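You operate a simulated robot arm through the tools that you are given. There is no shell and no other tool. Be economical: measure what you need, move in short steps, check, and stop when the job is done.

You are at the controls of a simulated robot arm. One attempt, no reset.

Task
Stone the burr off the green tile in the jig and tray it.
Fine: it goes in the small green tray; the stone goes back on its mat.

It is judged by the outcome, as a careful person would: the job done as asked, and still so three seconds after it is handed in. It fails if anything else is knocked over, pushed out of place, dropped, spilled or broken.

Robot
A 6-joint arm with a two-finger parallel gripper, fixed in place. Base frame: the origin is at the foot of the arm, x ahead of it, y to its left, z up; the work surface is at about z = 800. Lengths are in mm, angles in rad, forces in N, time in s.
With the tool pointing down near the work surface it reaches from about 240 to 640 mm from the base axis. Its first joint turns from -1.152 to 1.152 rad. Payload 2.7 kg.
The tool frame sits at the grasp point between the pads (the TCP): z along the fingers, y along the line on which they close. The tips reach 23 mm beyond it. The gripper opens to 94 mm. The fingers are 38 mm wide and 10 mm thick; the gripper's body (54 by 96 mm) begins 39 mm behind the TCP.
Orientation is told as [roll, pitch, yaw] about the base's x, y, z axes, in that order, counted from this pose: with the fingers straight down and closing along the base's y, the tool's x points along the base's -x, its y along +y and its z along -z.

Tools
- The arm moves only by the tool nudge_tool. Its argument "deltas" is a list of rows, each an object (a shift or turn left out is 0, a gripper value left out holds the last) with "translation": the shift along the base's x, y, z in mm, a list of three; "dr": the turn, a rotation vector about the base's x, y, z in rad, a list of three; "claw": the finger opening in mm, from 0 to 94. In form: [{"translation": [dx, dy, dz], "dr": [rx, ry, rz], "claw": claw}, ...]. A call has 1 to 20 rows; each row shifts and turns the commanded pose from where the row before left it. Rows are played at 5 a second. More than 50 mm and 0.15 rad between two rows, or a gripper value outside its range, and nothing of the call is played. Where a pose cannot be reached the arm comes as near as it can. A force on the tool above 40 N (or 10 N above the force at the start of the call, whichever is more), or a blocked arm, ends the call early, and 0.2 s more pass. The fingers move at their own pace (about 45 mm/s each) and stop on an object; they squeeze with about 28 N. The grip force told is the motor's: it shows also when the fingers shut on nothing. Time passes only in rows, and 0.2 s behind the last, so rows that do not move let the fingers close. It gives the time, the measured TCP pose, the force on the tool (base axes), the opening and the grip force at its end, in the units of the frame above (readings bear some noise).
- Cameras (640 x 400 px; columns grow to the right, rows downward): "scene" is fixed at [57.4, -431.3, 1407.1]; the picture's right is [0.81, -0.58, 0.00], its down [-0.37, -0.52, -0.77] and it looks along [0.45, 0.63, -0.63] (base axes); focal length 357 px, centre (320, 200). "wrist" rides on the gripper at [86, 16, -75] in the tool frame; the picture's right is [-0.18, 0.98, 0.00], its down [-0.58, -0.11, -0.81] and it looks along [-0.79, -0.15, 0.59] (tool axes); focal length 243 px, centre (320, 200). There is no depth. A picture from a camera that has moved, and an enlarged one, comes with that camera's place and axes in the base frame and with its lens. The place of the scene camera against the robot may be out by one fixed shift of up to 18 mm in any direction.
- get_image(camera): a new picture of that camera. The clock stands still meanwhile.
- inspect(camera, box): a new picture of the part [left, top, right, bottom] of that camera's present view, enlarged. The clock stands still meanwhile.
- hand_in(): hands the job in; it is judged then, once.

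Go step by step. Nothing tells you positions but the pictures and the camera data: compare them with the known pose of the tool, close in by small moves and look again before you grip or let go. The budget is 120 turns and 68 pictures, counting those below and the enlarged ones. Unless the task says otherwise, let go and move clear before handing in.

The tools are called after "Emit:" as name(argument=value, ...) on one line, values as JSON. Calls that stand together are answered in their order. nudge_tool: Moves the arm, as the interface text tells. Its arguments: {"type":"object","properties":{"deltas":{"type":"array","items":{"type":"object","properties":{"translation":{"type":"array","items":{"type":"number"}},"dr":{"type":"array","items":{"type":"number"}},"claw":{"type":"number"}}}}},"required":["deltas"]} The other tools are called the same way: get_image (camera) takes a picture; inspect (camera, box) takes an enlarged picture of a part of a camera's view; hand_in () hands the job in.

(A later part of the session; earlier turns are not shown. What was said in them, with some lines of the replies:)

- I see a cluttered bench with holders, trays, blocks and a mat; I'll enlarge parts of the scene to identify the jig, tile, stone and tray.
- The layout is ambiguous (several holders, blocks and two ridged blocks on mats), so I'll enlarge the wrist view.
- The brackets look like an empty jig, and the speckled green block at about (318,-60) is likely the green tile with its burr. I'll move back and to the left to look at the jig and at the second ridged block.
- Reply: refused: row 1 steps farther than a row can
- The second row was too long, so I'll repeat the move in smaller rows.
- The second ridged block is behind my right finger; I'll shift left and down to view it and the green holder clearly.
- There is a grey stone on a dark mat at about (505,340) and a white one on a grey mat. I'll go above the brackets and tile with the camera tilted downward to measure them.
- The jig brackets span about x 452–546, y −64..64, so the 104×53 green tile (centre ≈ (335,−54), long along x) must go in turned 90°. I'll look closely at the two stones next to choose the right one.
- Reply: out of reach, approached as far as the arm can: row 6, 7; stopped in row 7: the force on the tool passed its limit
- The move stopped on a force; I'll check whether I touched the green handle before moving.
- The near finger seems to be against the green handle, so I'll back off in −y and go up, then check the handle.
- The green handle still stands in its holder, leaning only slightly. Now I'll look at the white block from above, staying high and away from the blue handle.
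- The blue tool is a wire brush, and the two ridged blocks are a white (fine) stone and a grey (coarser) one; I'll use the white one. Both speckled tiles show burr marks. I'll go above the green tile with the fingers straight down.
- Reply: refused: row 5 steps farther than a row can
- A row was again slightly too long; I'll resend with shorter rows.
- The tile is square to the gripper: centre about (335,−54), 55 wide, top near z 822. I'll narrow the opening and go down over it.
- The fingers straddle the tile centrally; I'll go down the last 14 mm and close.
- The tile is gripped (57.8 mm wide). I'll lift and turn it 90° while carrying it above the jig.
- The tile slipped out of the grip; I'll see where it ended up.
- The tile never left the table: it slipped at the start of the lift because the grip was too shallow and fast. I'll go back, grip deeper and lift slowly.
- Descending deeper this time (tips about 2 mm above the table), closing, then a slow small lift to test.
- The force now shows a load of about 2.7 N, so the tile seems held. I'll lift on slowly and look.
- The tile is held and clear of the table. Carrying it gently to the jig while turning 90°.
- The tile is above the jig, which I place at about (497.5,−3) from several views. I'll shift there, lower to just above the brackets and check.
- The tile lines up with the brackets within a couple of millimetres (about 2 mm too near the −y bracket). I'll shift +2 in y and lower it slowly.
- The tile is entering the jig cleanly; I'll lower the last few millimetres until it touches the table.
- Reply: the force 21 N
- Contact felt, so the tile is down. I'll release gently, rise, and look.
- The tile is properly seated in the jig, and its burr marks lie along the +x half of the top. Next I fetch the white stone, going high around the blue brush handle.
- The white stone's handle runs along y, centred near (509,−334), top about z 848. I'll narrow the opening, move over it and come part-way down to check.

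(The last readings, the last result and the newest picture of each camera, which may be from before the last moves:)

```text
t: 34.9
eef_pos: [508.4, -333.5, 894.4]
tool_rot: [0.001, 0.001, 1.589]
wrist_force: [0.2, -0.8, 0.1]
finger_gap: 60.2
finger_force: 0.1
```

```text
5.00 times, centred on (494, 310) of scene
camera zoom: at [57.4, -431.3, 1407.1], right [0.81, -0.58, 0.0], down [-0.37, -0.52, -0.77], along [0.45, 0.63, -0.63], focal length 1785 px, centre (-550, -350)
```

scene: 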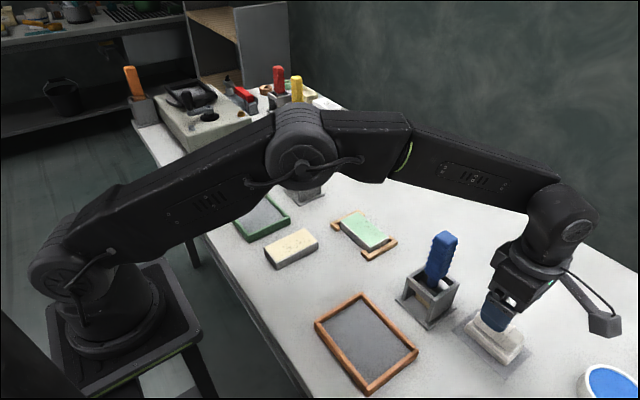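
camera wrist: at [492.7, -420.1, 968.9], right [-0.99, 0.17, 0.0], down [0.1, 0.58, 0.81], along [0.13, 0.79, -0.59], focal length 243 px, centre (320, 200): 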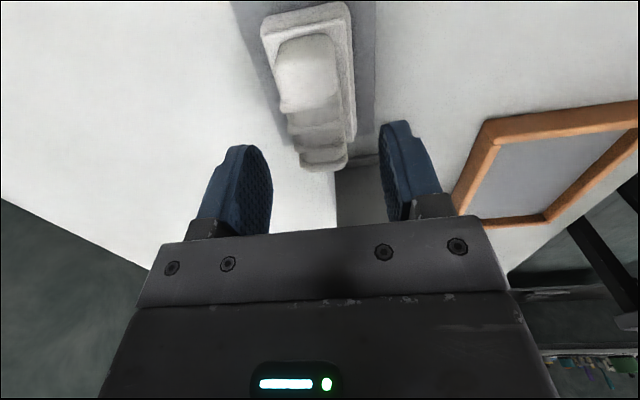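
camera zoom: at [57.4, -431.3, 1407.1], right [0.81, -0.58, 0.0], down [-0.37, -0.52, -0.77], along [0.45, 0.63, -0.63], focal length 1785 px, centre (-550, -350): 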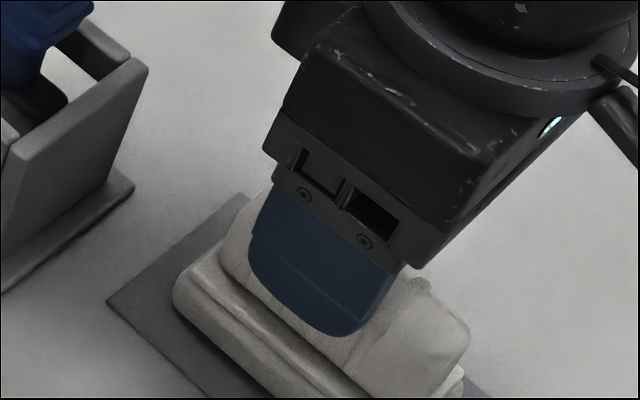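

The handle (about 32 wide, centre x 509) is centred between the fingers. I'll lower to z ≈ 846 and close.

Emit:
nudge_tool(deltas=[{"translation": [0.6, 1.5, -20]}, {"translation": [0, 0, -15]}, {"translation": [0, 0, -8]}, {"translation": [0, 0, -5]}, {}])

Emit:
inspect(camera="scene", box=[440, 280, 552, 350])

```text
t: 36.1
eef_pos: [507.8, -332.0, 846.5]
tool_rot: [0.002, 0.001, 1.586]
wrist_force: [-0.9, 0.6, 0.0]
finger_gap: 60.3
finger_force: 0.1
```

```text
5.71 times, centred on (496, 315) of scene
camera zoom: at [57.4, -431.3, 1407.1], right [0.81, -0.58, 0.0], down [-0.37, -0.52, -0.77], along [0.45, 0.63, -0.63], focal length 2040 px, centre (-686, -457)
```

zoom: 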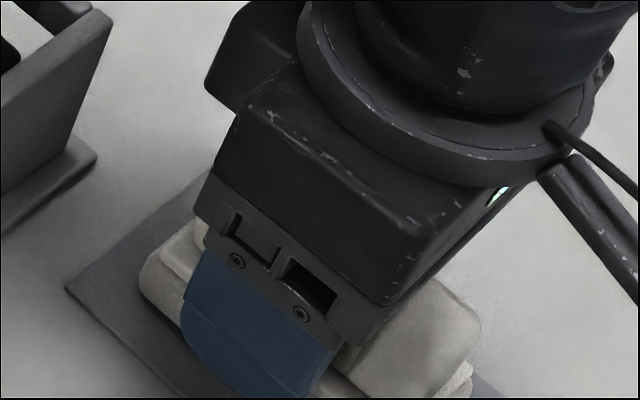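

No contact yet and well placed; closing on the handle.

Emit:
nudge_tool(deltas=[{"claw": 20}, {"claw": 20}, {"claw": 20}, {"claw": 20}, {"claw": 20}, {"translation": [0, 0, 2]}, {"translation": [0, 0, 3]}, {"translation": [0, 0, 4]}, {}])

Emit:
inspect(camera="scene", box=[430, 270, 558, 350])

```text
t: 38.1
eef_pos: [509.7, -332.0, 855.8]
tool_rot: [0.0, 0.001, 1.586]
wrist_force: [0.2, -0.6, -0.9]
finger_gap: 29.6
finger_force: 28.3
```

```text
5.00 times, centred on (494, 310) of scene
camera zoom: at [57.4, -431.3, 1407.0], right [0.81, -0.58, 0.0], down [-0.37, -0.52, -0.77], along [0.45, 0.63, -0.63], focal length 1785 px, centre (-550, -350)
```

zoom: 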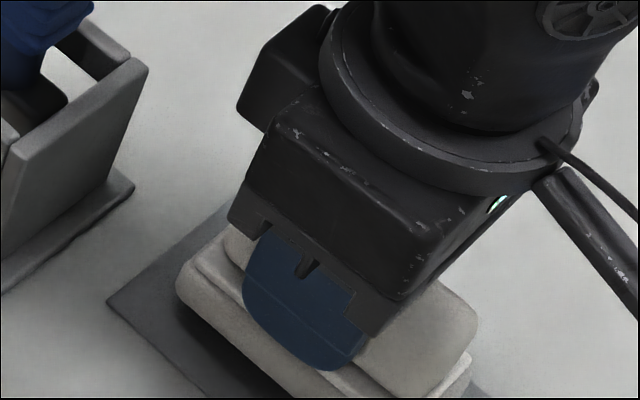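

The stone is lifted (29.6 mm grip). I'll raise it and carry it around the brush on the near side to above the tile.

Emit:
nudge_tool(deltas=[{"translation": [0, 0, 10]}, {"translation": [-5, 0, 20]}, {"translation": [-20, 0, 25]}, {"translation": [-30, 0, 20]}, {"translation": [-30, 10, 0]}, {"translation": [-25, 25, 0]}, {"translation": [-5, 35, 0]}, {"translation": [0, 40, 0]}, {"translation": [0, 40, 0]}, {"translation": [0, 40, 0]}, {"translation": [0, 40, 0]}, {"translation": [0, 40, 0]}, {"translation": [20, 30, 0]}, {"translation": [35, 20, 0]}, {"translation": [35, 10, -5]}, {"translation": [20, 2, -5]}, {}])

Emit:
get_image(camera="wrist")

Emit:
inspect(camera="scene", box=[280, 150, 440, 250])

```text
t: 41.7
eef_pos: [503.5, 1.5, 920.0]
tool_rot: [0.003, 0.001, 1.587]
wrist_force: [-0.2, 0.0, -0.9]
finger_gap: 30.0
finger_force: 28.3
```

```text
20 pictures are left
camera wrist: at [489.2, -86.1, 994.0], right [-0.99, 0.17, 0.0], down [0.1, 0.58, 0.81], along [0.13, 0.79, -0.59], focal length 243 px, centre (320, 200)
```

wrist: 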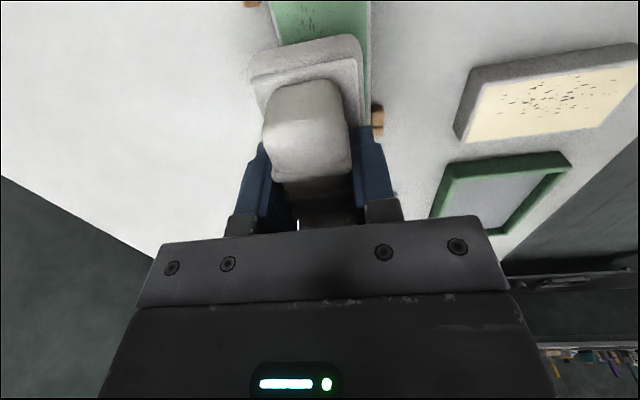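

```text
4.00 times, centred on (360, 200) of scene
camera zoom: at [57.4, -431.3, 1407.1], right [0.81, -0.58, 0.0], down [-0.37, -0.52, -0.77], along [0.45, 0.63, -0.63], focal length 1428 px, centre (160, 200)
```

zoom: 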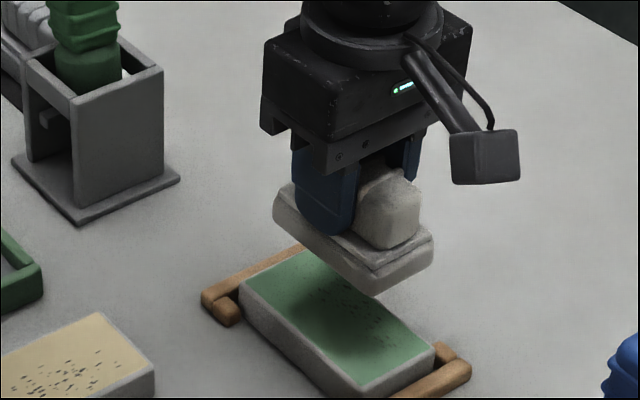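

The stone is above the tile. I'll set x ≈ 502 (toward the burr), lower near the surface and feel for contact.

Emit:
nudge_tool(deltas=[{"translation": [-1.5, 0, -20], "dr": [0, 0, -0.012]}, {"translation": [0, 0, -15]}, {"translation": [0, 0, -8]}, {"translation": [0, 0, -3]}, {}])

Emit:
nudge_tool(deltas=[{"translation": [0, 0, -1]}, {}])

Emit:
nudge_tool(deltas=[{"translation": [0, 0, -1]}, {}])

```text
t: 42.9
eef_pos: [502.0, -0.6, 875.0]
tool_rot: [0.001, 0.0, 1.574]
wrist_force: [-0.4, -0.7, -1.2]
finger_gap: 29.8
finger_force: 27.3
```

```text
t: 43.5
eef_pos: [502.3, 0.0, 874.2]
tool_rot: [0.0, 0.0, 1.577]
wrist_force: [0.5, -0.7, -0.8]
finger_gap: 29.9
finger_force: 27.4
```

```text
t: 44.1
eef_pos: [502.4, -0.1, 873.2]
tool_rot: [0.001, 0.001, 1.575]
wrist_force: [-0.4, 0.1, -1.4]
finger_gap: 29.7
finger_force: 28.0
```

Emit:
nudge_tool(deltas=[{"translation": [0, 0, -1]}, {}])

Emit:
nudge_tool(deltas=[{"translation": [0, 0, -1]}, {}])

```text
t: 44.7
eef_pos: [503.0, -1.2, 872.4]
tool_rot: [0.003, 0.001, 1.576]
wrist_force: [0.1, -0.4, -1.0]
finger_gap: 29.7
finger_force: 27.9
```

```text
t: 45.3
eef_pos: [502.9, -0.5, 870.2]
tool_rot: [0.002, 0.001, 1.578]
wrist_force: [-0.2, -0.8, -0.5]
finger_gap: 29.7
finger_force: 28.5
```

Still just the stone's weight; continuing down in half-millimetre feels.

Emit:
nudge_tool(deltas=[{"translation": [0, 0, -0.7]}, {}])

Emit:
nudge_tool(deltas=[{"translation": [0, 0, -0.7]}, {}])

Emit:
nudge_tool(deltas=[{"translation": [0, 0, -0.6]}, {}])

```text
t: 45.9
eef_pos: [502.9, 0.2, 871.4]
tool_rot: [0.001, -0.001, 1.577]
wrist_force: [-1.8, 0.5, 9.9]
finger_gap: 29.6
finger_force: 27.3
```

```text
t: 46.5
eef_pos: [502.7, -0.4, 871.6]
tool_rot: [-0.002, -0.001, 1.576]
wrist_force: [-6.4, 1.6, 27.9]
finger_gap: 29.7
finger_force: 28.5
```

```text
t: 47.1
eef_pos: [503.2, 0.2, 871.5]
tool_rot: [-0.004, -0.002, 1.576]
wrist_force: [-5.6, 1.6, 31.9]
finger_gap: 29.7
finger_force: 28.5
```

Contact is made (32 N is more than I want). I'll ease up to a light pressure before stroking.

Emit:
nudge_tool(deltas=[{"translation": [0, 0, 0.8]}, {}])

```text
t: 47.7
eef_pos: [503.0, -1.1, 869.9]
tool_rot: [-0.003, 0.0, 1.577]
wrist_force: [1.7, -1.0, 22.7]
finger_gap: 29.8
finger_force: 28.6
```

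Emit:
nudge_tool(deltas=[{"translation": [0, 0, 0.6]}, {}])

```text
t: 48.3
eef_pos: [504.3, 1.2, 870.0]
tool_rot: [0.0, 0.0, 1.575]
wrist_force: [5.8, -1.0, 17.7]
finger_gap: 29.8
finger_force: 27.6
```

Emit:
nudge_tool(deltas=[{"translation": [-1, 0, 0.6]}, {"translation": [0, 4, 0]}, {"translation": [0, 6, 0]}, {"translation": [0, 6, 0]}, {"translation": [0, -6, 0]}, {"translation": [0, -8, 0]}, {"translation": [0, -8, 0]}, {"translation": [0, -8, 0]}, {"translation": [0, 6, 0]}, {"translation": [0, 8, 0]}])

Emit:
inspect(camera="scene", box=[280, 160, 440, 260])

```text
t: 50.5
eef_pos: [500.7, 0.2, 871.7]
tool_rot: [0.001, -0.001, 1.573]
wrist_force: [-0.6, 0.3, -1.7]
finger_gap: 29.8
finger_force: 28.0
```

```text
4.00 times, centred on (360, 210) of scene
camera zoom: at [57.4, -431.3, 1407.1], right [0.81, -0.58, 0.0], down [-0.37, -0.52, -0.77], along [0.45, 0.63, -0.63], focal length 1428 px, centre (160, 160)
```

zoom: 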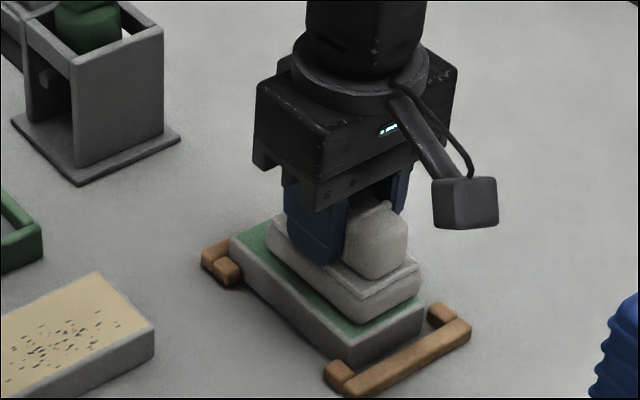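

The stone is on the tile but contact got lost; I'll press down about 1 mm and stroke again, monitoring force.

Emit:
nudge_tool(deltas=[{"translation": [0, 0, -0.8]}, {}])

Emit:
nudge_tool(deltas=[{"translation": [0, 0, -0.5]}, {}])

```text
t: 51.1
eef_pos: [502.4, -0.8, 869.9]
tool_rot: [0.001, -0.001, 1.576]
wrist_force: [-0.2, 0.9, 2.1]
finger_gap: 29.9
finger_force: 28.1
```

```text
t: 51.7
eef_pos: [501.9, 0.3, 870.8]
tool_rot: [0.001, 0.0, 1.577]
wrist_force: [-5.7, -2.4, 11.6]
finger_gap: 29.8
finger_force: 27.5
```

Light pressure of about 12 N now; stroking back and forth along y.

Emit:
nudge_tool(deltas=[{"translation": [0, 5, 0]}, {"translation": [0, 5, 0]}, {"translation": [0, 5, 0]}, {"translation": [0, -5, 0]}, {"translation": [0, -5, 0]}, {"translation": [0, -5, 0]}, {"translation": [0, -5, 0]}, {"translation": [0, -5, 0]}, {"translation": [0, -5, 0]}])

Emit:
nudge_tool(deltas=[{"translation": [0, 5, 0]}, {"translation": [0, 5, 0]}, {"translation": [0, 5, 0]}, {"translation": [0, 5, 0]}, {"translation": [0, 5, 0]}, {"translation": [0, 5, 0]}, {"translation": [0, -5, 0]}, {"translation": [0, -5, 0]}, {"translation": [0, -5, 0]}])

```text
t: 53.7
eef_pos: [502.8, -16.2, 870.7]
tool_rot: [0.001, 0.0, 1.574]
wrist_force: [-1.6, 9.4, 24.9]
finger_gap: 29.9
finger_force: 28.1
```

```text
t: 55.7
eef_pos: [501.1, 1.1, 870.3]
tool_rot: [0.001, -0.002, 1.576]
wrist_force: [0.5, 11.1, 21.9]
finger_gap: 29.7
finger_force: 27.6
```

Good rubbing contact (drag about 10 N). I'll lift and move the stone aside a little to check the burr.

Emit:
nudge_tool(deltas=[{"translation": [0, 0, 5]}, {"translation": [0, 0, 30]}, {"translation": [0, 0, 35]}, {"translation": [0, 20, 10]}, {"translation": [0, 30, 0]}, {}])

Emit:
inspect(camera="scene", box=[312, 190, 424, 260])

```text
t: 57.1
eef_pos: [500.3, 50.0, 950.6]
tool_rot: [0.002, 0.0, 1.574]
wrist_force: [0.5, -0.1, -0.9]
finger_gap: 29.5
finger_force: 28.5
```

```text
5.71 times, centred on (368, 225) of scene
camera zoom: at [57.4, -431.3, 1407.1], right [0.81, -0.58, 0.0], down [-0.37, -0.52, -0.77], along [0.45, 0.63, -0.63], focal length 2040 px, centre (46, 57)
```

zoom: 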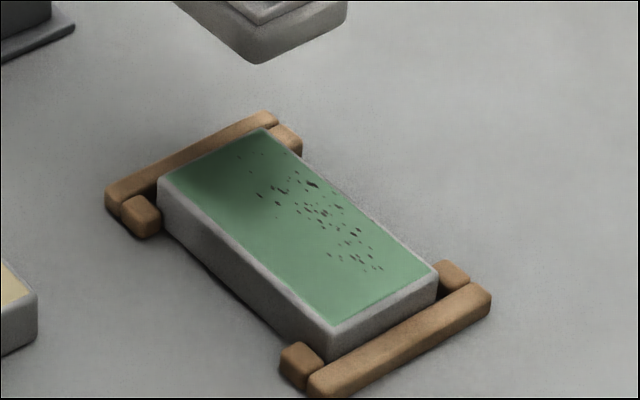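

The marks look unchanged so far, so more passes are needed. I'll go back down with similar pressure and longer strokes.

Emit:
nudge_tool(deltas=[{"translation": [0, -30, 0]}, {"translation": [1, -20, -10]}, {"translation": [0, 0, -35]}, {"translation": [0, 0, -28]}, {"translation": [0, 0, -4]}, {"translation": [0, 0, -2.2]}, {}])

Emit:
nudge_tool(deltas=[{"translation": [0, 0, -0.7]}, {}])

```text
t: 58.7
eef_pos: [502.0, -0.3, 869.5]
tool_rot: [-0.002, 0.001, 1.574]
wrist_force: [-4.7, -3.4, 12.5]
finger_gap: 29.3
finger_force: 28.4
```

```text
t: 59.3
eef_pos: [502.9, -0.1, 870.0]
tool_rot: [0.0, 0.001, 1.576]
wrist_force: [-10.1, -5.2, 28.2]
finger_gap: 29.6
finger_force: 27.6
```

Emit:
nudge_tool(deltas=[{"translation": [0, 6, 0.3]}, {"translation": [0, 7, 0]}, {"translation": [0, 7, 0]}, {"translation": [0, -8, 0]}, {"translation": [0, -8, 0]}, {"translation": [0, -8, 0]}, {"translation": [0, -8, 0]}, {"translation": [0, -8, 0]}, {"translation": [0, 8, 0]}, {"translation": [0, 8, 0]}, {"translation": [0, 8, 0]}, {"translation": [0, 8, 0]}, {"translation": [0, 8, 0]}, {"translation": [0, -8, 0]}, {"translation": [0, -8, 0]}, {"translation": [0, -8, 0]}, {"translation": [0, -8, 0]}, {"translation": [0, -8, 0]}, {"translation": [0, 10, 0]}, {"translation": [0, 10, 0]}])

Emit:
nudge_tool(deltas=[{"translation": [0, 8, 0]}, {"translation": [0, 8, 0]}, {"translation": [0, -8, 0]}, {"translation": [0, -8, 0]}, {"translation": [0, -8, 0]}, {"translation": [0, -8, 0]}, {"translation": [0, -8, 0]}, {"translation": [0, 8, 0]}, {"translation": [0, 8, 0]}, {"translation": [0, 8, 0]}, {"translation": [0, 8, 0]}, {"translation": [0, 8, 0]}, {"translation": [0, -8, 0]}, {"translation": [0, -8, 0]}, {"translation": [0, -8, 0]}, {"translation": [0, -8, 0]}, {"translation": [0, -8, 0]}, {"translation": [0, 10, 0]}, {"translation": [0, 10, 0]}])

Emit:
nudge_tool(deltas=[{"translation": [0, 0, 5]}, {"translation": [0, 0, 30]}, {"translation": [0, 0, 35]}, {"translation": [0, 20, 10]}, {"translation": [0, 30, 0]}, {}])

Emit:
inspect(camera="scene", box=[312, 190, 424, 260])

```text
t: 63.5
eef_pos: [502.4, -2.6, 869.4]
tool_rot: [0.0, 0.003, 1.575]
wrist_force: [0.3, -12.2, 22.5]
finger_gap: 29.5
finger_force: 28.1
```

```text
t: 67.5
eef_pos: [503.3, -6.7, 869.6]
tool_rot: [0.001, 0.0, 1.575]
wrist_force: [-1.1, -6.3, 11.1]
finger_gap: 29.7
finger_force: 27.9
```

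```text
t: 68.9
eef_pos: [503.0, 46.5, 949.9]
tool_rot: [0.001, 0.001, 1.574]
wrist_force: [0.2, 0.4, -1.3]
finger_gap: 30.0
finger_force: 27.5
```

```text
5.71 times, centred on (368, 225) of scene
camera zoom: at [57.4, -431.3, 1407.1], right [0.81, -0.58, 0.0], down [-0.37, -0.52, -0.77], along [0.45, 0.63, -0.63], focal length 2040 px, centre (46, 57)
```

zoom: 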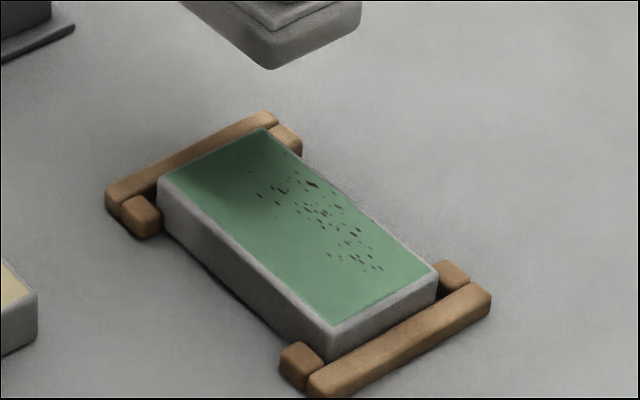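

The marks still look alike; I'll zoom closely to see whether they are fading at all, and look at the stone's underside region.

Emit:
inspect(camera="scene", box=[342, 204, 398, 239])

Emit:
get_image(camera="wrist")

```text
11.43 times, centred on (370, 222) of scene
camera zoom: at [57.4, -431.3, 1407.1], right [0.81, -0.58, 0.0], down [-0.37, -0.52, -0.77], along [0.45, 0.63, -0.63], focal length 4080 px, centre (-251, -46)
```

zoom: 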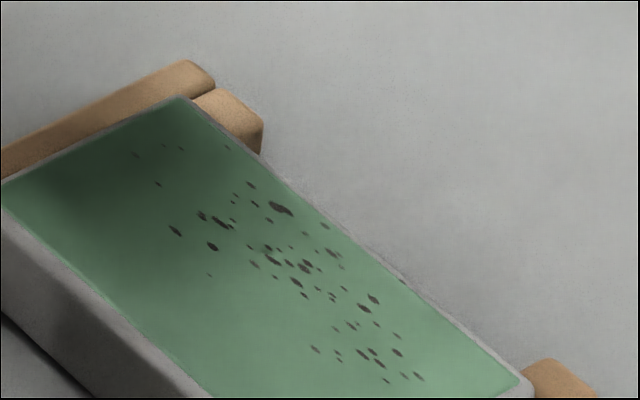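

```text
14 pictures are left
camera wrist: at [486.9, -40.6, 1023.8], right [-0.98, 0.18, 0.0], down [0.11, 0.58, 0.81], along [0.14, 0.79, -0.59], focal length 243 px, centre (320, 200)
```

wrist: 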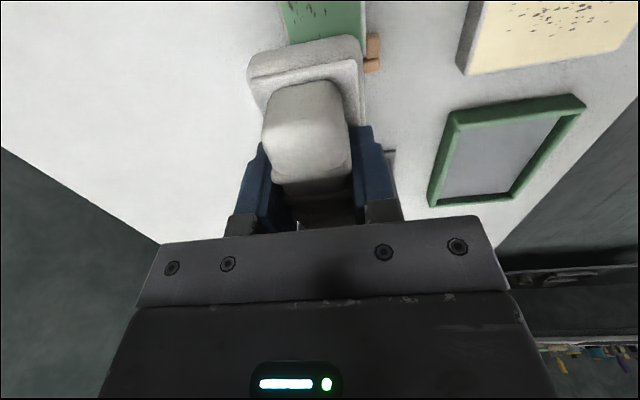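

The marks remain. They lie between about x 493 and 524, so the stone may not have covered the outer ones; I'll stroke again centred at x ≈ 507 with moderate force.

Emit:
nudge_tool(deltas=[{"translation": [0, -30, 0]}, {"translation": [5, -20, -10]}, {"translation": [0, 0, -35]}, {"translation": [0, 0, -28]}, {"translation": [0, 0, -4]}, {"translation": [0, 0, -2.2]}, {}])

Emit:
nudge_tool(deltas=[{"translation": [0, 8, -0.2]}, {"translation": [0, 9, 0]}, {"translation": [0, 9, 0]}, {"translation": [0, -10, 0]}, {"translation": [0, -10, 0]}, {"translation": [0, -10, 0]}, {"translation": [0, -10, 0]}, {"translation": [0, -10, 0]}, {"translation": [0, 10, 0]}, {"translation": [0, 10, 0]}, {"translation": [0, 10, 0]}, {"translation": [0, 10, 0]}, {"translation": [0, 10, 0]}, {"translation": [0, -10, 0]}, {"translation": [0, -10, 0]}, {"translation": [0, -10, 0]}, {"translation": [0, -10, 0]}, {"translation": [0, -10, 0]}, {"translation": [0, 10, 0]}, {"translation": [0, 10, 0]}])

Emit:
nudge_tool(deltas=[{"translation": [0, 10, 0]}, {"translation": [0, 10, 0]}, {"translation": [0, 10, 0]}, {"translation": [0, -10, 0]}, {"translation": [0, -10, 0]}, {"translation": [0, -10, 0]}, {"translation": [0, -10, 0]}, {"translation": [0, -10, 0]}, {"translation": [0, 10, 0]}, {"translation": [0, 10, 0]}, {"translation": [0, 10, 0]}, {"translation": [0, 10, 0]}, {"translation": [0, 10, 0]}, {"translation": [0, -10, 0]}, {"translation": [0, -10, 0]}, {"translation": [0, -10, 0]}, {"translation": [0, -10, 0]}, {"translation": [0, -10, 0]}, {"translation": [0, 10, 0]}, {"translation": [0, 10, 0]}])

```text
t: 70.5
eef_pos: [508.4, -3.2, 869.7]
tool_rot: [0.002, -0.001, 1.575]
wrist_force: [-1.2, 0.3, -1.9]
finger_gap: 29.5
finger_force: 28.1
```

```text
t: 74.7
eef_pos: [507.1, -7.8, 870.8]
tool_rot: [0.001, 0.001, 1.576]
wrist_force: [0.1, -0.3, -1.3]
finger_gap: 29.4
finger_force: 27.6
```

```text
t: 78.9
eef_pos: [507.1, -8.0, 872.1]
tool_rot: [0.003, 0.001, 1.575]
wrist_force: [1.6, 0.2, -0.6]
finger_gap: 29.6
finger_force: 27.8
```

That pass hovered without contact. Lowering until I feel about 15 N, then stroking.

Emit:
nudge_tool(deltas=[{"translation": [0, 8, -0.8]}, {}])

Emit:
nudge_tool(deltas=[{"translation": [0, 0, -0.5]}, {}])

```text
t: 79.5
eef_pos: [507.8, 0.0, 869.4]
tool_rot: [0.002, 0.0, 1.575]
wrist_force: [0.0, 0.3, -1.7]
finger_gap: 29.4
finger_force: 28.7
```

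```text
t: 80.1
eef_pos: [507.9, -0.1, 869.7]
tool_rot: [0.002, 0.0, 1.577]
wrist_force: [-0.6, 0.8, 1.7]
finger_gap: 29.7
finger_force: 28.1
```

Emit:
nudge_tool(deltas=[{"translation": [0, 0, -0.7]}, {}])

Emit:
nudge_tool(deltas=[{"translation": [0, 6, 0]}, {"translation": [0, 7, 0]}, {"translation": [0, 7, 0]}, {"translation": [0, -8, 0]}, {"translation": [0, -8, 0]}, {"translation": [0, -8, 0]}, {"translation": [0, -8, 0]}, {"translation": [0, -8, 0]}, {"translation": [0, 8, 0]}, {"translation": [0, 8, 0]}, {"translation": [0, 8, 0]}, {"translation": [0, 8, 0]}, {"translation": [0, 8, 0]}, {"translation": [0, -8, 0]}, {"translation": [0, -8, 0]}, {"translation": [0, -8, 0]}, {"translation": [0, -8, 0]}, {"translation": [0, -8, 0]}, {"translation": [0, 10, 0]}, {"translation": [0, 10, 0]}])

Emit:
nudge_tool(deltas=[{"translation": [0, 8, 0]}, {"translation": [0, 8, 0]}, {"translation": [0, -8, 0]}, {"translation": [0, -8, 0]}, {"translation": [0, -8, 0]}, {"translation": [0, -8, 0]}, {"translation": [0, -8, 0]}, {"translation": [0, 8, 0]}, {"translation": [0, 8, 0]}, {"translation": [0, 8, 0]}, {"translation": [0, 8, 0]}, {"translation": [0, 8, 0]}, {"translation": [0, -8, 0]}, {"translation": [0, -8, 0]}, {"translation": [0, -8, 0]}, {"translation": [0, -8, 0]}, {"translation": [0, -8, 0]}, {"translation": [0, 10, 0]}, {"translation": [0, 10, 0]}])

Emit:
nudge_tool(deltas=[{"translation": [0, 0, 5]}, {"translation": [0, 0, 30]}, {"translation": [0, 0, 35]}, {"translation": [-5, 20, 10]}, {"translation": [0, 34, 0]}, {}])

Emit:
inspect(camera="scene", box=[342, 204, 398, 239])

```text
t: 80.7
eef_pos: [507.1, 0.7, 869.8]
tool_rot: [0.0, 0.0, 1.578]
wrist_force: [-5.7, 1.2, 15.9]
finger_gap: 29.5
finger_force: 27.7
```

```text
t: 84.9
eef_pos: [507.9, -2.2, 870.0]
tool_rot: [0.001, 0.001, 1.574]
wrist_force: [0.3, -11.5, 21.5]
finger_gap: 29.6
finger_force: 27.8
```

```text
t: 88.9
eef_pos: [507.1, -6.2, 869.3]
tool_rot: [0.002, 0.002, 1.574]
wrist_force: [1.2, -8.0, 14.9]
finger_gap: 29.6
finger_force: 27.9
```

```text
t: 90.3
eef_pos: [504.2, 49.3, 948.9]
tool_rot: [0.002, 0.0, 1.575]
wrist_force: [-0.9, -0.1, -1.0]
finger_gap: 29.9
finger_force: 27.7
```

```text
11.43 times, centred on (370, 222) of scene
camera zoom: at [57.4, -431.3, 1407.1], right [0.81, -0.58, 0.0], down [-0.37, -0.52, -0.77], along [0.45, 0.63, -0.63], focal length 4080 px, centre (-251, -46)
```

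zoom: 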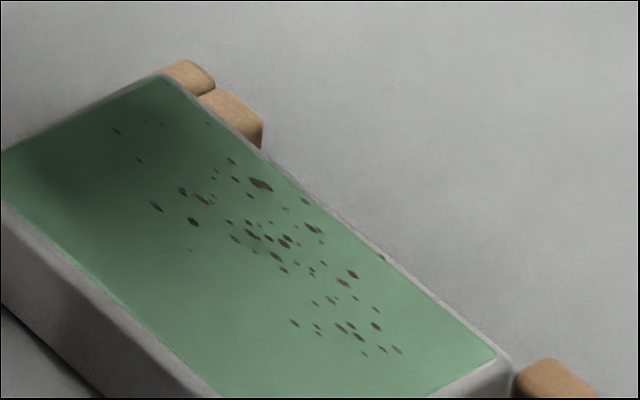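

The white stone slides over without touching the marks at all, so it isn't the one that cuts this burr. I'll put it back on its mat and use the grey stone instead.

Emit:
nudge_tool(deltas=[{"translation": [-35, -20, 0]}, {"translation": [-35, -25, 0]}, {"translation": [-30, -30, 0]}, {"translation": [-2, -45, 0]}, {"translation": [0, -45, 0]}, {"translation": [0, -45, 0]}, {"translation": [0, -45, 0]}, {"translation": [0, -45, 0]}, {"translation": [15, -40, -5]}, {"translation": [30, -30, -10]}, {"translation": [35, -11, -15]}, {"translation": [27, 0, -15]}, {"translation": [0, 0, -20]}, {"translation": [0, 0, -15], "dr": [0, 0, 0.01]}, {}])

```text
t: 93.5
eef_pos: [508.2, -332.4, 868.6]
tool_rot: [0.002, 0.001, 1.586]
wrist_force: [0.3, 0.1, -0.8]
finger_gap: 29.9
finger_force: 27.4
```

Emit:
nudge_tool(deltas=[{"translation": [1, 0.4, -12]}, {"translation": [0, 0, -7]}, {"translation": [0, 0, -2]}, {}])

Emit:
nudge_tool(deltas=[{"translation": [0, 0, -1]}, {}])

Emit:
nudge_tool(deltas=[{"translation": [0, 0, -0.7]}, {}])

```text
t: 94.5
eef_pos: [508.9, -331.4, 846.9]
tool_rot: [0.002, -0.002, 1.584]
wrist_force: [0.4, -0.3, -1.3]
finger_gap: 29.8
finger_force: 27.9
```

```text
t: 95.1
eef_pos: [508.6, -330.5, 847.4]
tool_rot: [0.001, 0.001, 1.584]
wrist_force: [0.7, 0.4, -0.9]
finger_gap: 29.7
finger_force: 27.8
```

```text
t: 95.7
eef_pos: [508.9, -330.9, 846.1]
tool_rot: [0.004, -0.002, 1.584]
wrist_force: [-0.1, 0.9, -0.9]
finger_gap: 29.5
finger_force: 28.3
```

Emit:
nudge_tool(deltas=[{"translation": [0, 0, -1]}, {}])

Emit:
nudge_tool(deltas=[{"translation": [0, 0, -0.7]}, {}])

```text
t: 96.3
eef_pos: [508.1, -330.3, 845.1]
tool_rot: [0.002, 0.0, 1.584]
wrist_force: [-3.1, -0.1, 3.5]
finger_gap: 29.6
finger_force: 27.7
```

```text
t: 96.9
eef_pos: [509.5, -333.0, 845.6]
tool_rot: [0.001, 0.002, 1.586]
wrist_force: [-3.7, -1.8, 10.0]
finger_gap: 29.6
finger_force: 28.0
```

The white stone is resting on its mat. Releasing, rising and heading to the left side while turning the wrist so the camera will be clear of the green handle.

Emit:
nudge_tool(deltas=[{"translation": [0, 0, 0.5], "claw": 40}, {"claw": 60}, {"claw": 60}, {"translation": [0, 0, 20]}, {"translation": [0, 0, 40]}, {"translation": [-20, 0, 40]}, {"translation": [-40, 0, 20]}, {"translation": [-45, 15, 10]}, {"translation": [-20, 40, 10]}])

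Emit:
inspect(camera="scene", box=[440, 280, 552, 380])

Emit:
nudge_tool(deltas=[{"translation": [0, 45, 0], "dr": [0, 0, -0.145]}, {"translation": [0, 45, 0], "dr": [0, 0, -0.145]}, {"translation": [0, 45, 0], "dr": [0, 0, -0.145]}, {"translation": [0, 45, 0], "dr": [0, 0, -0.145]}, {"translation": [0, 45, 0], "dr": [0, 0, -0.145]}, {"translation": [0, 45, 0], "dr": [0, 0, -0.145]}, {"translation": [0, 45, 0], "dr": [0, 0, -0.145]}, {"translation": [0, 45, 0], "dr": [0, 0, -0.145]}, {"translation": [0, 45, 0], "dr": [0, 0, -0.145]}, {"translation": [0, 45, 0], "dr": [0, 0, -0.145]}, {"translation": [0, 45, 0], "dr": [0, 0, -0.145]}, {"translation": [0, 45, 0], "dr": [0, 0, -0.145]}, {"translation": [0, 40, 0], "dr": [0, 0, -0.145]}, {"translation": [0, 15, 0], "dr": [0, 0, -0.145]}, {"dr": [0, 0, -0.145]}, {"dr": [0, 0, -0.145]}, {"dr": [0, 0, -0.145]}, {"dr": [0, 0, -0.145]}, {"dr": [0, 0, -0.145]}, {"dr": [0, 0, -0.145]}])

```text
t: 98.9
eef_pos: [384.3, -274.8, 986.5]
tool_rot: [0.002, 0.001, 1.583]
wrist_force: [-0.3, 0.5, 0.3]
finger_gap: 59.7
finger_force: 0.1
```

```text
4.00 times, centred on (496, 330) of scene
camera zoom: at [57.4, -431.3, 1407.1], right [0.81, -0.58, 0.0], down [-0.37, -0.52, -0.77], along [0.45, 0.63, -0.63], focal length 1428 px, centre (-384, -320)
```

zoom: 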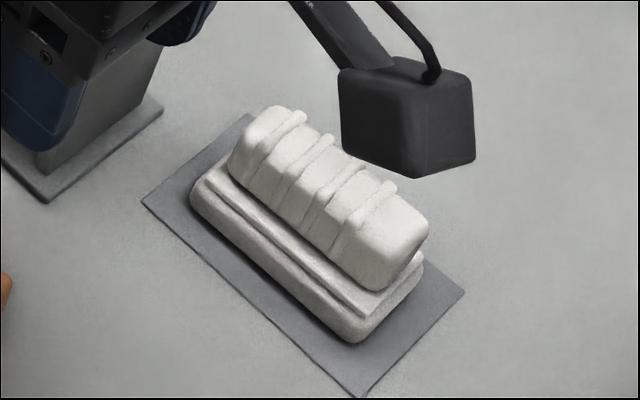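

```text
t: 103.1
eef_pos: [383.2, 318.7, 985.2]
tool_rot: [0.001, 0.0, -1.319]
wrist_force: [-0.2, -0.8, 0.2]
finger_gap: 60.2
finger_force: 0.0
```

White stone is back square on its mat. Now aligning above the grey stone.

Emit:
nudge_tool(deltas=[{"translation": [0, 10, 0], "dr": [0, 0, -0.126]}, {"translation": [20, 10, 0], "dr": [0, 0, -0.126]}, {"translation": [35, 3, 0]}, {"translation": [35, 0, -10]}, {"translation": [20, 0, -30]}, {}])

Emit:
get_image(camera="wrist")

```text
t: 104.5
eef_pos: [493.1, 340.0, 944.6]
tool_rot: [0.0, 0.001, -1.567]
wrist_force: [0.3, 0.6, -0.3]
finger_gap: 59.7
finger_force: 0.0
```

```text
11 pictures are left
camera wrist: at [507.9, 427.1, 1018.6], right [0.98, -0.18, 0.0], down [-0.11, -0.58, 0.81], along [-0.14, -0.79, -0.59], focal length 243 px, centre (320, 200)
```

wrist: 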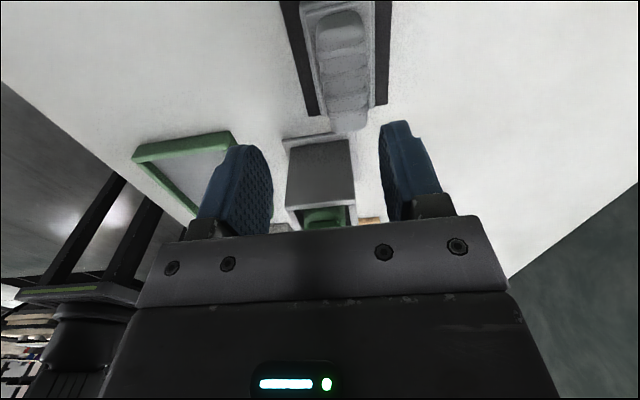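

The grey stone's handle is centred near (509.5,332), aligned with y. Lowering over it and closing, at y = 336 to stay clear of the holder.

Emit:
nudge_tool(deltas=[{"translation": [8, -2, -25]}, {"translation": [8.5, -2, -25]}, {"translation": [0, 0, -25]}, {"translation": [0, 0, -15]}, {"translation": [0, 0, -8]}, {}])

Emit:
get_image(camera="wrist")

```text
t: 105.9
eef_pos: [510.3, 338.5, 846.2]
tool_rot: [0.0, 0.001, -1.566]
wrist_force: [-0.2, 0.3, 0.4]
finger_gap: 60.0
finger_force: 0.0
```

```text
10 pictures are left
camera wrist: at [525.5, 424.1, 921.0], right [0.98, -0.18, 0.0], down [-0.11, -0.58, 0.81], along [-0.14, -0.79, -0.59], focal length 243 px, centre (320, 200)
```

wrist: 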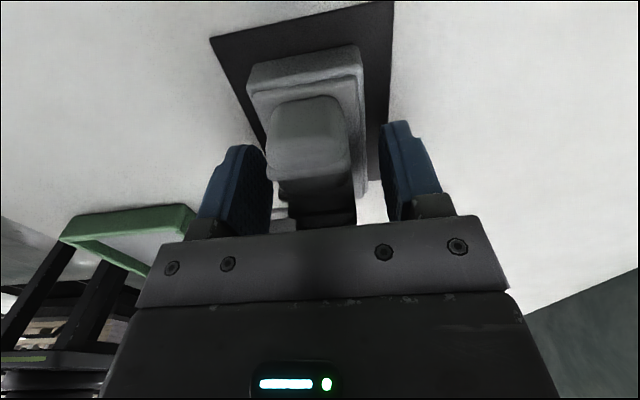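

Well centred. Closing and lifting gently.

Emit:
nudge_tool(deltas=[{"translation": [0, -1, 0], "claw": 20}, {"claw": 20}, {"claw": 20}, {"claw": 20}, {"claw": 20}, {"translation": [0, 0, 2]}, {"translation": [0, 0, 3]}, {"translation": [0, 0, 4]}, {}])

Emit:
nudge_tool(deltas=[{"translation": [0, 0, 12]}, {"translation": [0, 0, 25]}, {"translation": [-5, 0, 25]}, {"translation": [-20, 0, 25]}, {"translation": [-35, 0, 5]}, {"translation": [-40, -5, 0]}, {"translation": [-15, -30, 0]}, {"translation": [0, -40, 0]}, {"translation": [0, -40, 0]}, {"translation": [0, -40, 0]}, {"translation": [0, -40, 0]}, {"translation": [0, -40, 0]}, {"translation": [0, -40, 0]}, {"translation": [20, -30, 0]}, {"translation": [35, -20, 0]}, {"translation": [35, -10, -5]}, {"translation": [20, 0, -5]}, {}])

Emit:
inspect(camera="scene", box=[240, 110, 432, 230])

```text
t: 107.9
eef_pos: [510.7, 337.1, 856.9]
tool_rot: [0.0, -0.001, -1.568]
wrist_force: [0.3, -0.5, -2.3]
finger_gap: 30.1
finger_force: 27.8
```

```text
t: 111.7
eef_pos: [508.3, 1.3, 936.3]
tool_rot: [0.002, -0.001, -1.567]
wrist_force: [-0.3, 1.0, -3.5]
finger_gap: 29.8
finger_force: 27.4
```

```text
3.33 times, centred on (336, 170) of scene
camera zoom: at [57.4, -431.3, 1407.1], right [0.81, -0.58, 0.0], down [-0.37, -0.52, -0.77], along [0.45, 0.63, -0.63], focal length 1190 px, centre (267, 300)
```

zoom: 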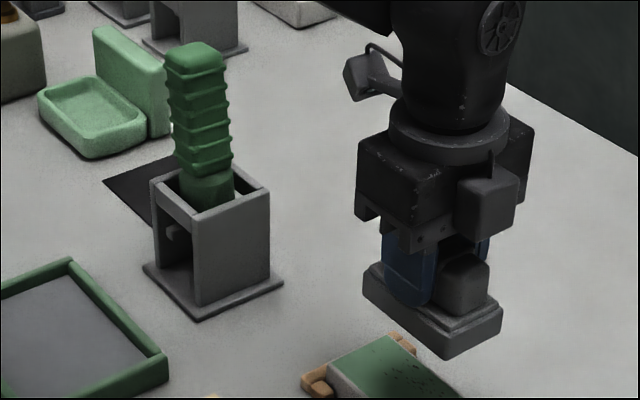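

The grey stone is noticeably heavier and firmly held; its mat is free behind the holder. Lowering it onto the tile by feel.

Emit:
nudge_tool(deltas=[{"translation": [-2, 2, -30]}, {"translation": [0, 2, -20]}, {"translation": [0, 0, -9]}, {"translation": [0, 0, -3]}, {}])

Emit:
nudge_tool(deltas=[{"translation": [0, 0, -1.5]}, {}])

Emit:
nudge_tool(deltas=[{"translation": [0, 0, -1]}, {}])

Emit:
nudge_tool(deltas=[{"translation": [0, 0, -0.8]}, {}])

```text
t: 112.9
eef_pos: [502.2, 5.7, 876.1]
tool_rot: [0.001, 0.002, -1.568]
wrist_force: [0.0, 0.2, -1.2]
finger_gap: 30.1
finger_force: 28.1
```

```text
t: 113.5
eef_pos: [504.2, 6.2, 874.6]
tool_rot: [0.002, -0.001, -1.567]
wrist_force: [-0.2, -0.1, -2.6]
finger_gap: 29.8
finger_force: 28.3
```

```text
t: 114.1
eef_pos: [504.8, 6.3, 874.2]
tool_rot: [0.002, 0.001, -1.565]
wrist_force: [-1.1, 0.0, -2.4]
finger_gap: 30.1
finger_force: 27.8
```

```text
t: 114.7
eef_pos: [503.7, 6.6, 872.4]
tool_rot: [0.0, 0.0, -1.567]
wrist_force: [-0.1, 0.0, -2.4]
finger_gap: 30.1
finger_force: 28.3
```

Emit:
nudge_tool(deltas=[{"translation": [0, 0, -0.8]}, {}])

Emit:
nudge_tool(deltas=[{"translation": [0, 0, -0.7]}, {}])

Emit:
nudge_tool(deltas=[{"translation": [0, 0, -0.5]}, {}])

```text
t: 115.3
eef_pos: [503.0, 6.7, 871.2]
tool_rot: [0.002, -0.001, -1.567]
wrist_force: [0.5, 0.1, -2.3]
finger_gap: 29.8
finger_force: 27.7
```

```text
t: 115.9
eef_pos: [503.8, 5.8, 871.5]
tool_rot: [0.002, -0.001, -1.568]
wrist_force: [-1.0, 0.4, 0.3]
finger_gap: 30.0
finger_force: 28.0
```

```text
t: 116.5
eef_pos: [503.1, 5.3, 870.6]
tool_rot: [0.004, 0.001, -1.568]
wrist_force: [-4.1, 0.5, 7.0]
finger_gap: 29.9
finger_force: 27.9
```

Contact at about 7–9 N. Stroking along y with the grey stone.

Emit:
nudge_tool(deltas=[{"translation": [0, 6, -0.2]}, {"translation": [0, 6, 0]}, {"translation": [0, 6, 0]}, {"translation": [0, -7, 0]}, {"translation": [0, -7, 0]}, {"translation": [0, -7, 0]}, {"translation": [0, -7, 0]}, {"translation": [0, -7, 0]}, {"translation": [0, 7, 0]}, {"translation": [0, 7, 0]}, {"translation": [0, 7, 0]}, {"translation": [0, 7, 0]}, {"translation": [0, 7, 0]}, {"translation": [0, -7, 0]}, {"translation": [0, -7, 0]}, {"translation": [0, -7, 0]}, {"translation": [0, -7, 0]}, {"translation": [0, -7, 0]}, {"translation": [0, 8, 0]}, {"translation": [0, 8, 0]}])

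Emit:
nudge_tool(deltas=[{"translation": [0, 0, 5]}, {"translation": [0, 0, 30]}, {"translation": [0, 0, 35]}, {"translation": [0, 20, 10]}, {"translation": [0, 30, 0]}, {}])

Emit:
inspect(camera="scene", box=[312, 190, 424, 260])

```text
t: 120.7
eef_pos: [504.4, 3.3, 871.9]
tool_rot: [0.006, 0.001, -1.567]
wrist_force: [1.3, -13.5, 26.4]
finger_gap: 29.8
finger_force: 28.1
```

```text
t: 122.1
eef_pos: [502.2, 54.0, 951.4]
tool_rot: [0.002, 0.0, -1.566]
wrist_force: [-0.9, 0.0, -2.2]
finger_gap: 29.8
finger_force: 28.2
```

```text
5.71 times, centred on (368, 225) of scene
camera zoom: at [57.4, -431.3, 1407.1], right [0.81, -0.58, 0.0], down [-0.37, -0.52, -0.77], along [0.45, 0.63, -0.63], focal length 2040 px, centre (46, 57)
```

zoom: 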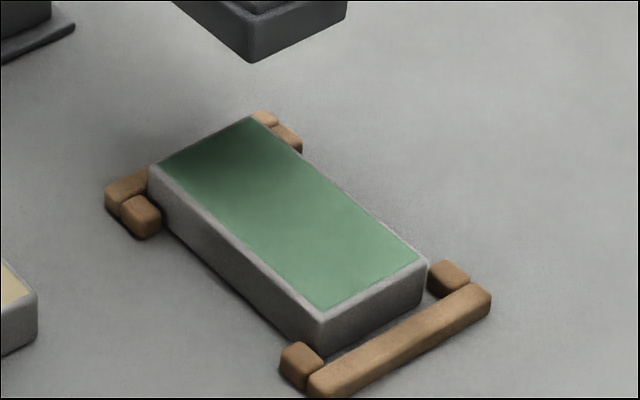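

The burr is completely gone with the grey stone. Now I carry it back around the green handle to its dark mat.

Emit:
nudge_tool(deltas=[{"translation": [-35, 10, 0]}, {"translation": [-35, 20, 0]}, {"translation": [-30, 30, 0]}, {"translation": [0, 40, 0]}, {"translation": [0, 40, 0]}, {"translation": [0, 40, 0]}, {"translation": [0, 40, 0]}, {"translation": [5, 35, 0]}, {"translation": [15, 24, -5]}, {"translation": [35, 5, -5]}, {"translation": [35, 0, -10]}, {"translation": [18, 0, -20]}, {"translation": [0, 0, -25]}, {"translation": [0, 0, -15]}, {}])

```text
t: 125.3
eef_pos: [509.8, 340.0, 870.9]
tool_rot: [0.002, 0.001, -1.569]
wrist_force: [-0.1, 0.7, -2.8]
finger_gap: 30.1
finger_force: 27.9
```

Emit:
nudge_tool(deltas=[{"translation": [0.5, -2.2, -12]}, {"translation": [0, 0, -9]}, {"translation": [0, 0, -3]}, {}])

Emit:
nudge_tool(deltas=[{"translation": [0, 0, -1]}, {}])

Emit:
nudge_tool(deltas=[{"translation": [0, 0, -0.8]}, {}])

```text
t: 126.3
eef_pos: [512.0, 336.3, 846.8]
tool_rot: [0.001, 0.0, -1.568]
wrist_force: [-0.6, -1.3, 1.2]
finger_gap: 30.1
finger_force: 28.0
```

```text
t: 126.9
eef_pos: [511.7, 336.6, 846.7]
tool_rot: [0.003, 0.0, -1.567]
wrist_force: [-6.7, -6.4, 11.2]
finger_gap: 29.6
finger_force: 28.1
```

```text
t: 127.5
eef_pos: [511.8, 335.6, 847.0]
tool_rot: [0.004, 0.0, -1.569]
wrist_force: [-12.4, -8.7, 24.8]
finger_gap: 30.0
finger_force: 28.2
```

The stone is down on its mat. Easing off, releasing and rising straight up.

Emit:
nudge_tool(deltas=[{"translation": [0, 0, 1]}, {"claw": 40}, {"claw": 60}, {"claw": 60}, {"translation": [0, 0, 20]}, {"translation": [0, 0, 40]}, {"translation": [-20, 5, 40]}, {"translation": [-40, 5, 10]}, {"translation": [-40, 0, 0]}])

Emit:
inspect(camera="scene", box=[240, 100, 368, 180])

```text
t: 129.5
eef_pos: [412.2, 347.7, 953.2]
tool_rot: [0.001, 0.0, -1.568]
wrist_force: [0.3, 0.4, -0.1]
finger_gap: 59.9
finger_force: 0.1
```

```text
5.00 times, centred on (304, 140) of scene
camera zoom: at [57.4, -431.3, 1407.1], right [0.81, -0.58, 0.0], down [-0.37, -0.52, -0.77], along [0.45, 0.63, -0.63], focal length 1785 px, centre (400, 500)
```

zoom: 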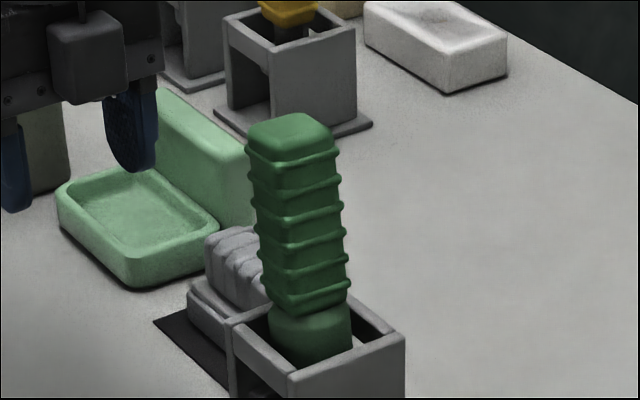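

Grey stone is back on its dark mat. Next, over to the tile in the jig to pick it up.

Emit:
nudge_tool(deltas=[{"translation": [-10, -40, 0], "claw": 80}, {"translation": [0, -45, 0]}, {"translation": [0, -45, 0]}, {"translation": [0, -45, 0]}, {"translation": [0, -45, 0]}, {"translation": [5, -40, 0]}, {"translation": [25, -40, 0]}, {"translation": [30, -30, -10]}, {"translation": [25, -14, -15]}, {"translation": [10, 0, -10]}, {}])

Emit:
get_image(camera="wrist")

```text
t: 131.9
eef_pos: [496.6, 3.6, 919.1]
tool_rot: [0.002, 0.001, -1.568]
wrist_force: [-0.5, -0.2, 1.1]
finger_gap: 79.9
finger_force: 0.1
```

```text
6 pictures are left
camera wrist: at [511.0, 88.9, 992.9], right [0.98, -0.18, 0.0], down [-0.11, -0.58, 0.81], along [-0.14, -0.79, -0.59], focal length 243 px, centre (320, 200)
```

wrist: 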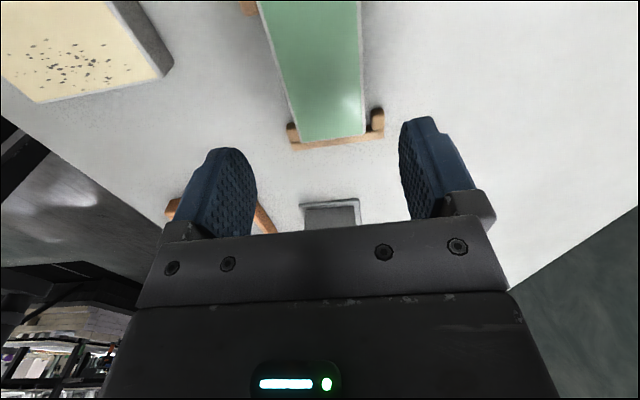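

The tile is at about (497,4), right below. Descending, gripping deep and lifting slowly.

Emit:
nudge_tool(deltas=[{"translation": [0, 0, -40]}, {"translation": [0, 0, -30]}, {"translation": [0, 0, -15]}, {"translation": [0, 0, -8]}, {}])

Emit:
nudge_tool(deltas=[{"claw": 40}, {"claw": 40}, {"claw": 40}, {"claw": 40}, {"claw": 40}, {"translation": [0, 0, 2]}, {"translation": [0, 0, 3]}, {"translation": [0, 0, 4]}, {}])

```text
t: 133.1
eef_pos: [497.0, 2.3, 827.5]
tool_rot: [0.001, 0.0, -1.567]
wrist_force: [0.5, 0.2, 0.7]
finger_gap: 79.9
finger_force: 0.0
```

```text
t: 135.1
eef_pos: [495.8, 1.5, 835.4]
tool_rot: [0.0, 0.001, -1.568]
wrist_force: [-1.4, 0.2, -3.2]
finger_gap: 57.9
finger_force: 27.6
```

Held. Lifting and carrying it gently to the small green tray at about (325,201).

Emit:
nudge_tool(deltas=[{"translation": [0, 0, 6]}, {"translation": [0, 0, 12]}, {"translation": [0, 0, 16]}, {"translation": [-5, 0, 18]}, {"translation": [-18, 8, 10]}, {"translation": [-25, 18, 0]}, {"translation": [-25, 24, 0]}, {"translation": [-25, 26, 0]}, {"translation": [-25, 28, 0]}, {"translation": [-20, 28, 0]}, {"translation": [-15, 28, 0]}, {"translation": [-10, 22, 0]}, {"translation": [-3, 14, 0]}, {}])

Emit:
get_image(camera="wrist")

Emit:
inspect(camera="scene", box=[200, 150, 328, 250])

```text
t: 138.1
eef_pos: [324.6, 198.5, 899.1]
tool_rot: [0.002, 0.0, -1.566]
wrist_force: [0.2, -0.4, -3.5]
finger_gap: 57.7
finger_force: 27.9
```

```text
5 pictures are left
camera wrist: at [339.9, 285.3, 972.6], right [0.98, -0.18, 0.0], down [-0.11, -0.58, 0.81], along [-0.14, -0.79, -0.59], focal length 243 px, centre (320, 200)
```

wrist: 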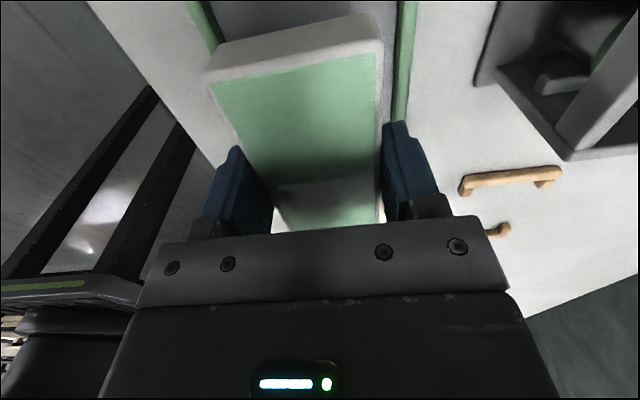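

```text
4.00 times, centred on (264, 200) of scene
camera zoom: at [57.4, -431.3, 1407.1], right [0.81, -0.58, 0.0], down [-0.37, -0.52, -0.77], along [0.45, 0.63, -0.63], focal length 1428 px, centre (544, 200)
```

zoom: 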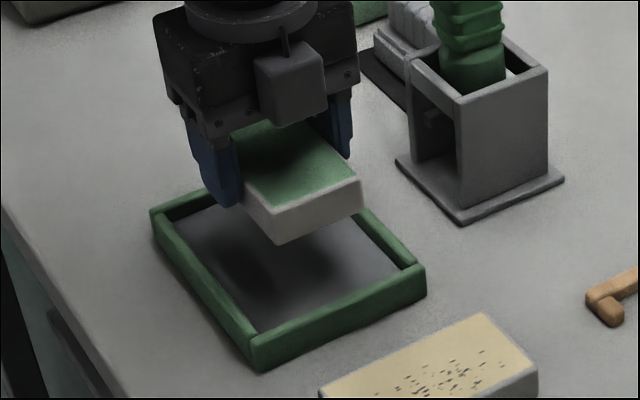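

The tray interior spans about x 276–373, and the tile is centred over it. Lowering, then feeling for the tray floor.

Emit:
nudge_tool(deltas=[{"translation": [0, 1, -15]}, {"translation": [0, 1, -20]}, {"translation": [0, 0, -15]}, {"translation": [0, 0, -10]}, {"translation": [0, 0, -5]}, {"translation": [0, 0, -2]}, {}])

Emit:
nudge_tool(deltas=[{"translation": [0, 0, -1]}, {}])

Emit:
nudge_tool(deltas=[{"translation": [0, 0, -1]}, {}])

```text
t: 139.3
eef_pos: [325.0, 200.3, 836.9]
tool_rot: [0.002, -0.001, -1.566]
wrist_force: [-2.3, -2.1, 6.1]
finger_gap: 57.8
finger_force: 27.6
stopped in row 6: the force on the tool passed its limit (the readings are from after the stop); the commanded pose is now the measured one
```

```text
t: 139.9
eef_pos: [324.7, 201.4, 838.5]
tool_rot: [0.003, 0.001, -1.568]
wrist_force: [-8.1, -2.5, 33.5]
finger_gap: 58.0
finger_force: 27.9
```

```text
t: 140.3
eef_pos: [325.7, 201.8, 837.1]
tool_rot: [0.004, 0.001, -1.567]
wrist_force: [-3.7, -1.1, 7.3]
finger_gap: 57.7
finger_force: 27.8
stopped in row 1: the force on the tool passed its limit (the readings are from after the stop); the commanded pose is now the measured one
```

Contact at about 10 mm above table height; I'll check it's the tray floor and not a wall before letting go.

Emit:
inspect(camera="scene", box=[210, 170, 306, 245])

```text
5.33 times, centred on (258, 208) of scene
camera zoom: at [57.3, -431.4, 1407.0], right [0.81, -0.58, 0.0], down [-0.37, -0.52, -0.77], along [0.45, 0.63, -0.63], focal length 1904 px, centre (651, 160)
```

zoom: 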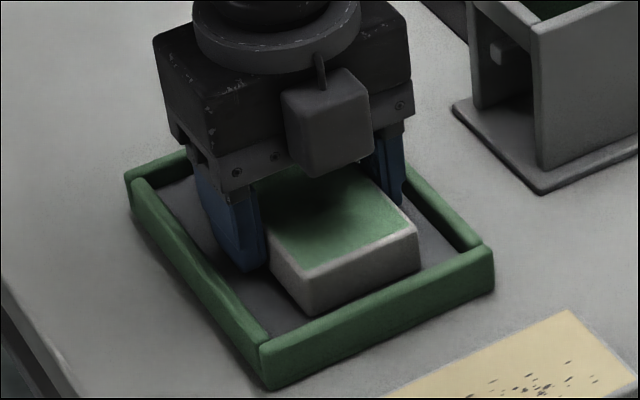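

The tile sits on the tray floor, clear of all walls. Releasing with a modest opening and rising straight up.

Emit:
nudge_tool(deltas=[{"claw": 62}, {"claw": 68}, {"claw": 68}, {"translation": [0, 0, 10]}, {"translation": [0, 0, 25]}, {"translation": [0, 0, 40]}, {"translation": [0, 0, 45]}, {"translation": [0, -40, 20]}, {"translation": [0, -45, 0]}, {"translation": [0, -45, 0]}, {}])

Emit:
get_image(camera="scene")

```text
t: 142.7
eef_pos: [327.0, 73.8, 976.6]
tool_rot: [0.005, 0.0, -1.566]
wrist_force: [-0.7, 0.1, 0.3]
finger_gap: 68.0
finger_force: 0.1
```

```text
2 pictures are left
```

scene: 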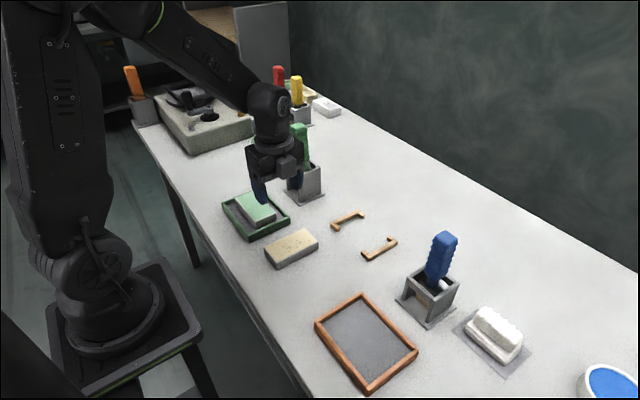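

The clean green tile lies flat in the small green tray, both stones are on their mats, and everything else stands where it was. The gripper is empty and clear, so I'm handing in.

Emit:
hand_in()

```text
The job is handed in.
```

I stoned the burr off the green tile in the jig and laid the tile in the small green tray. The stone I used is back on its mat.

- **Wrong stone first:** I took "Fine" to mean the white stone. It rubbed the tile for several passes without taking off the burr, so I put it back on its mat. The grey stone then removed the burr completely.
- **Brushed the green handle:** early on, a finger touched the green-handled tool. It now leans slightly in its holder, but it is still in place.
- **Tile slip:** the tile slipped out of my first grip before it left the table. The second, deeper grip held, and the tile was not dropped.
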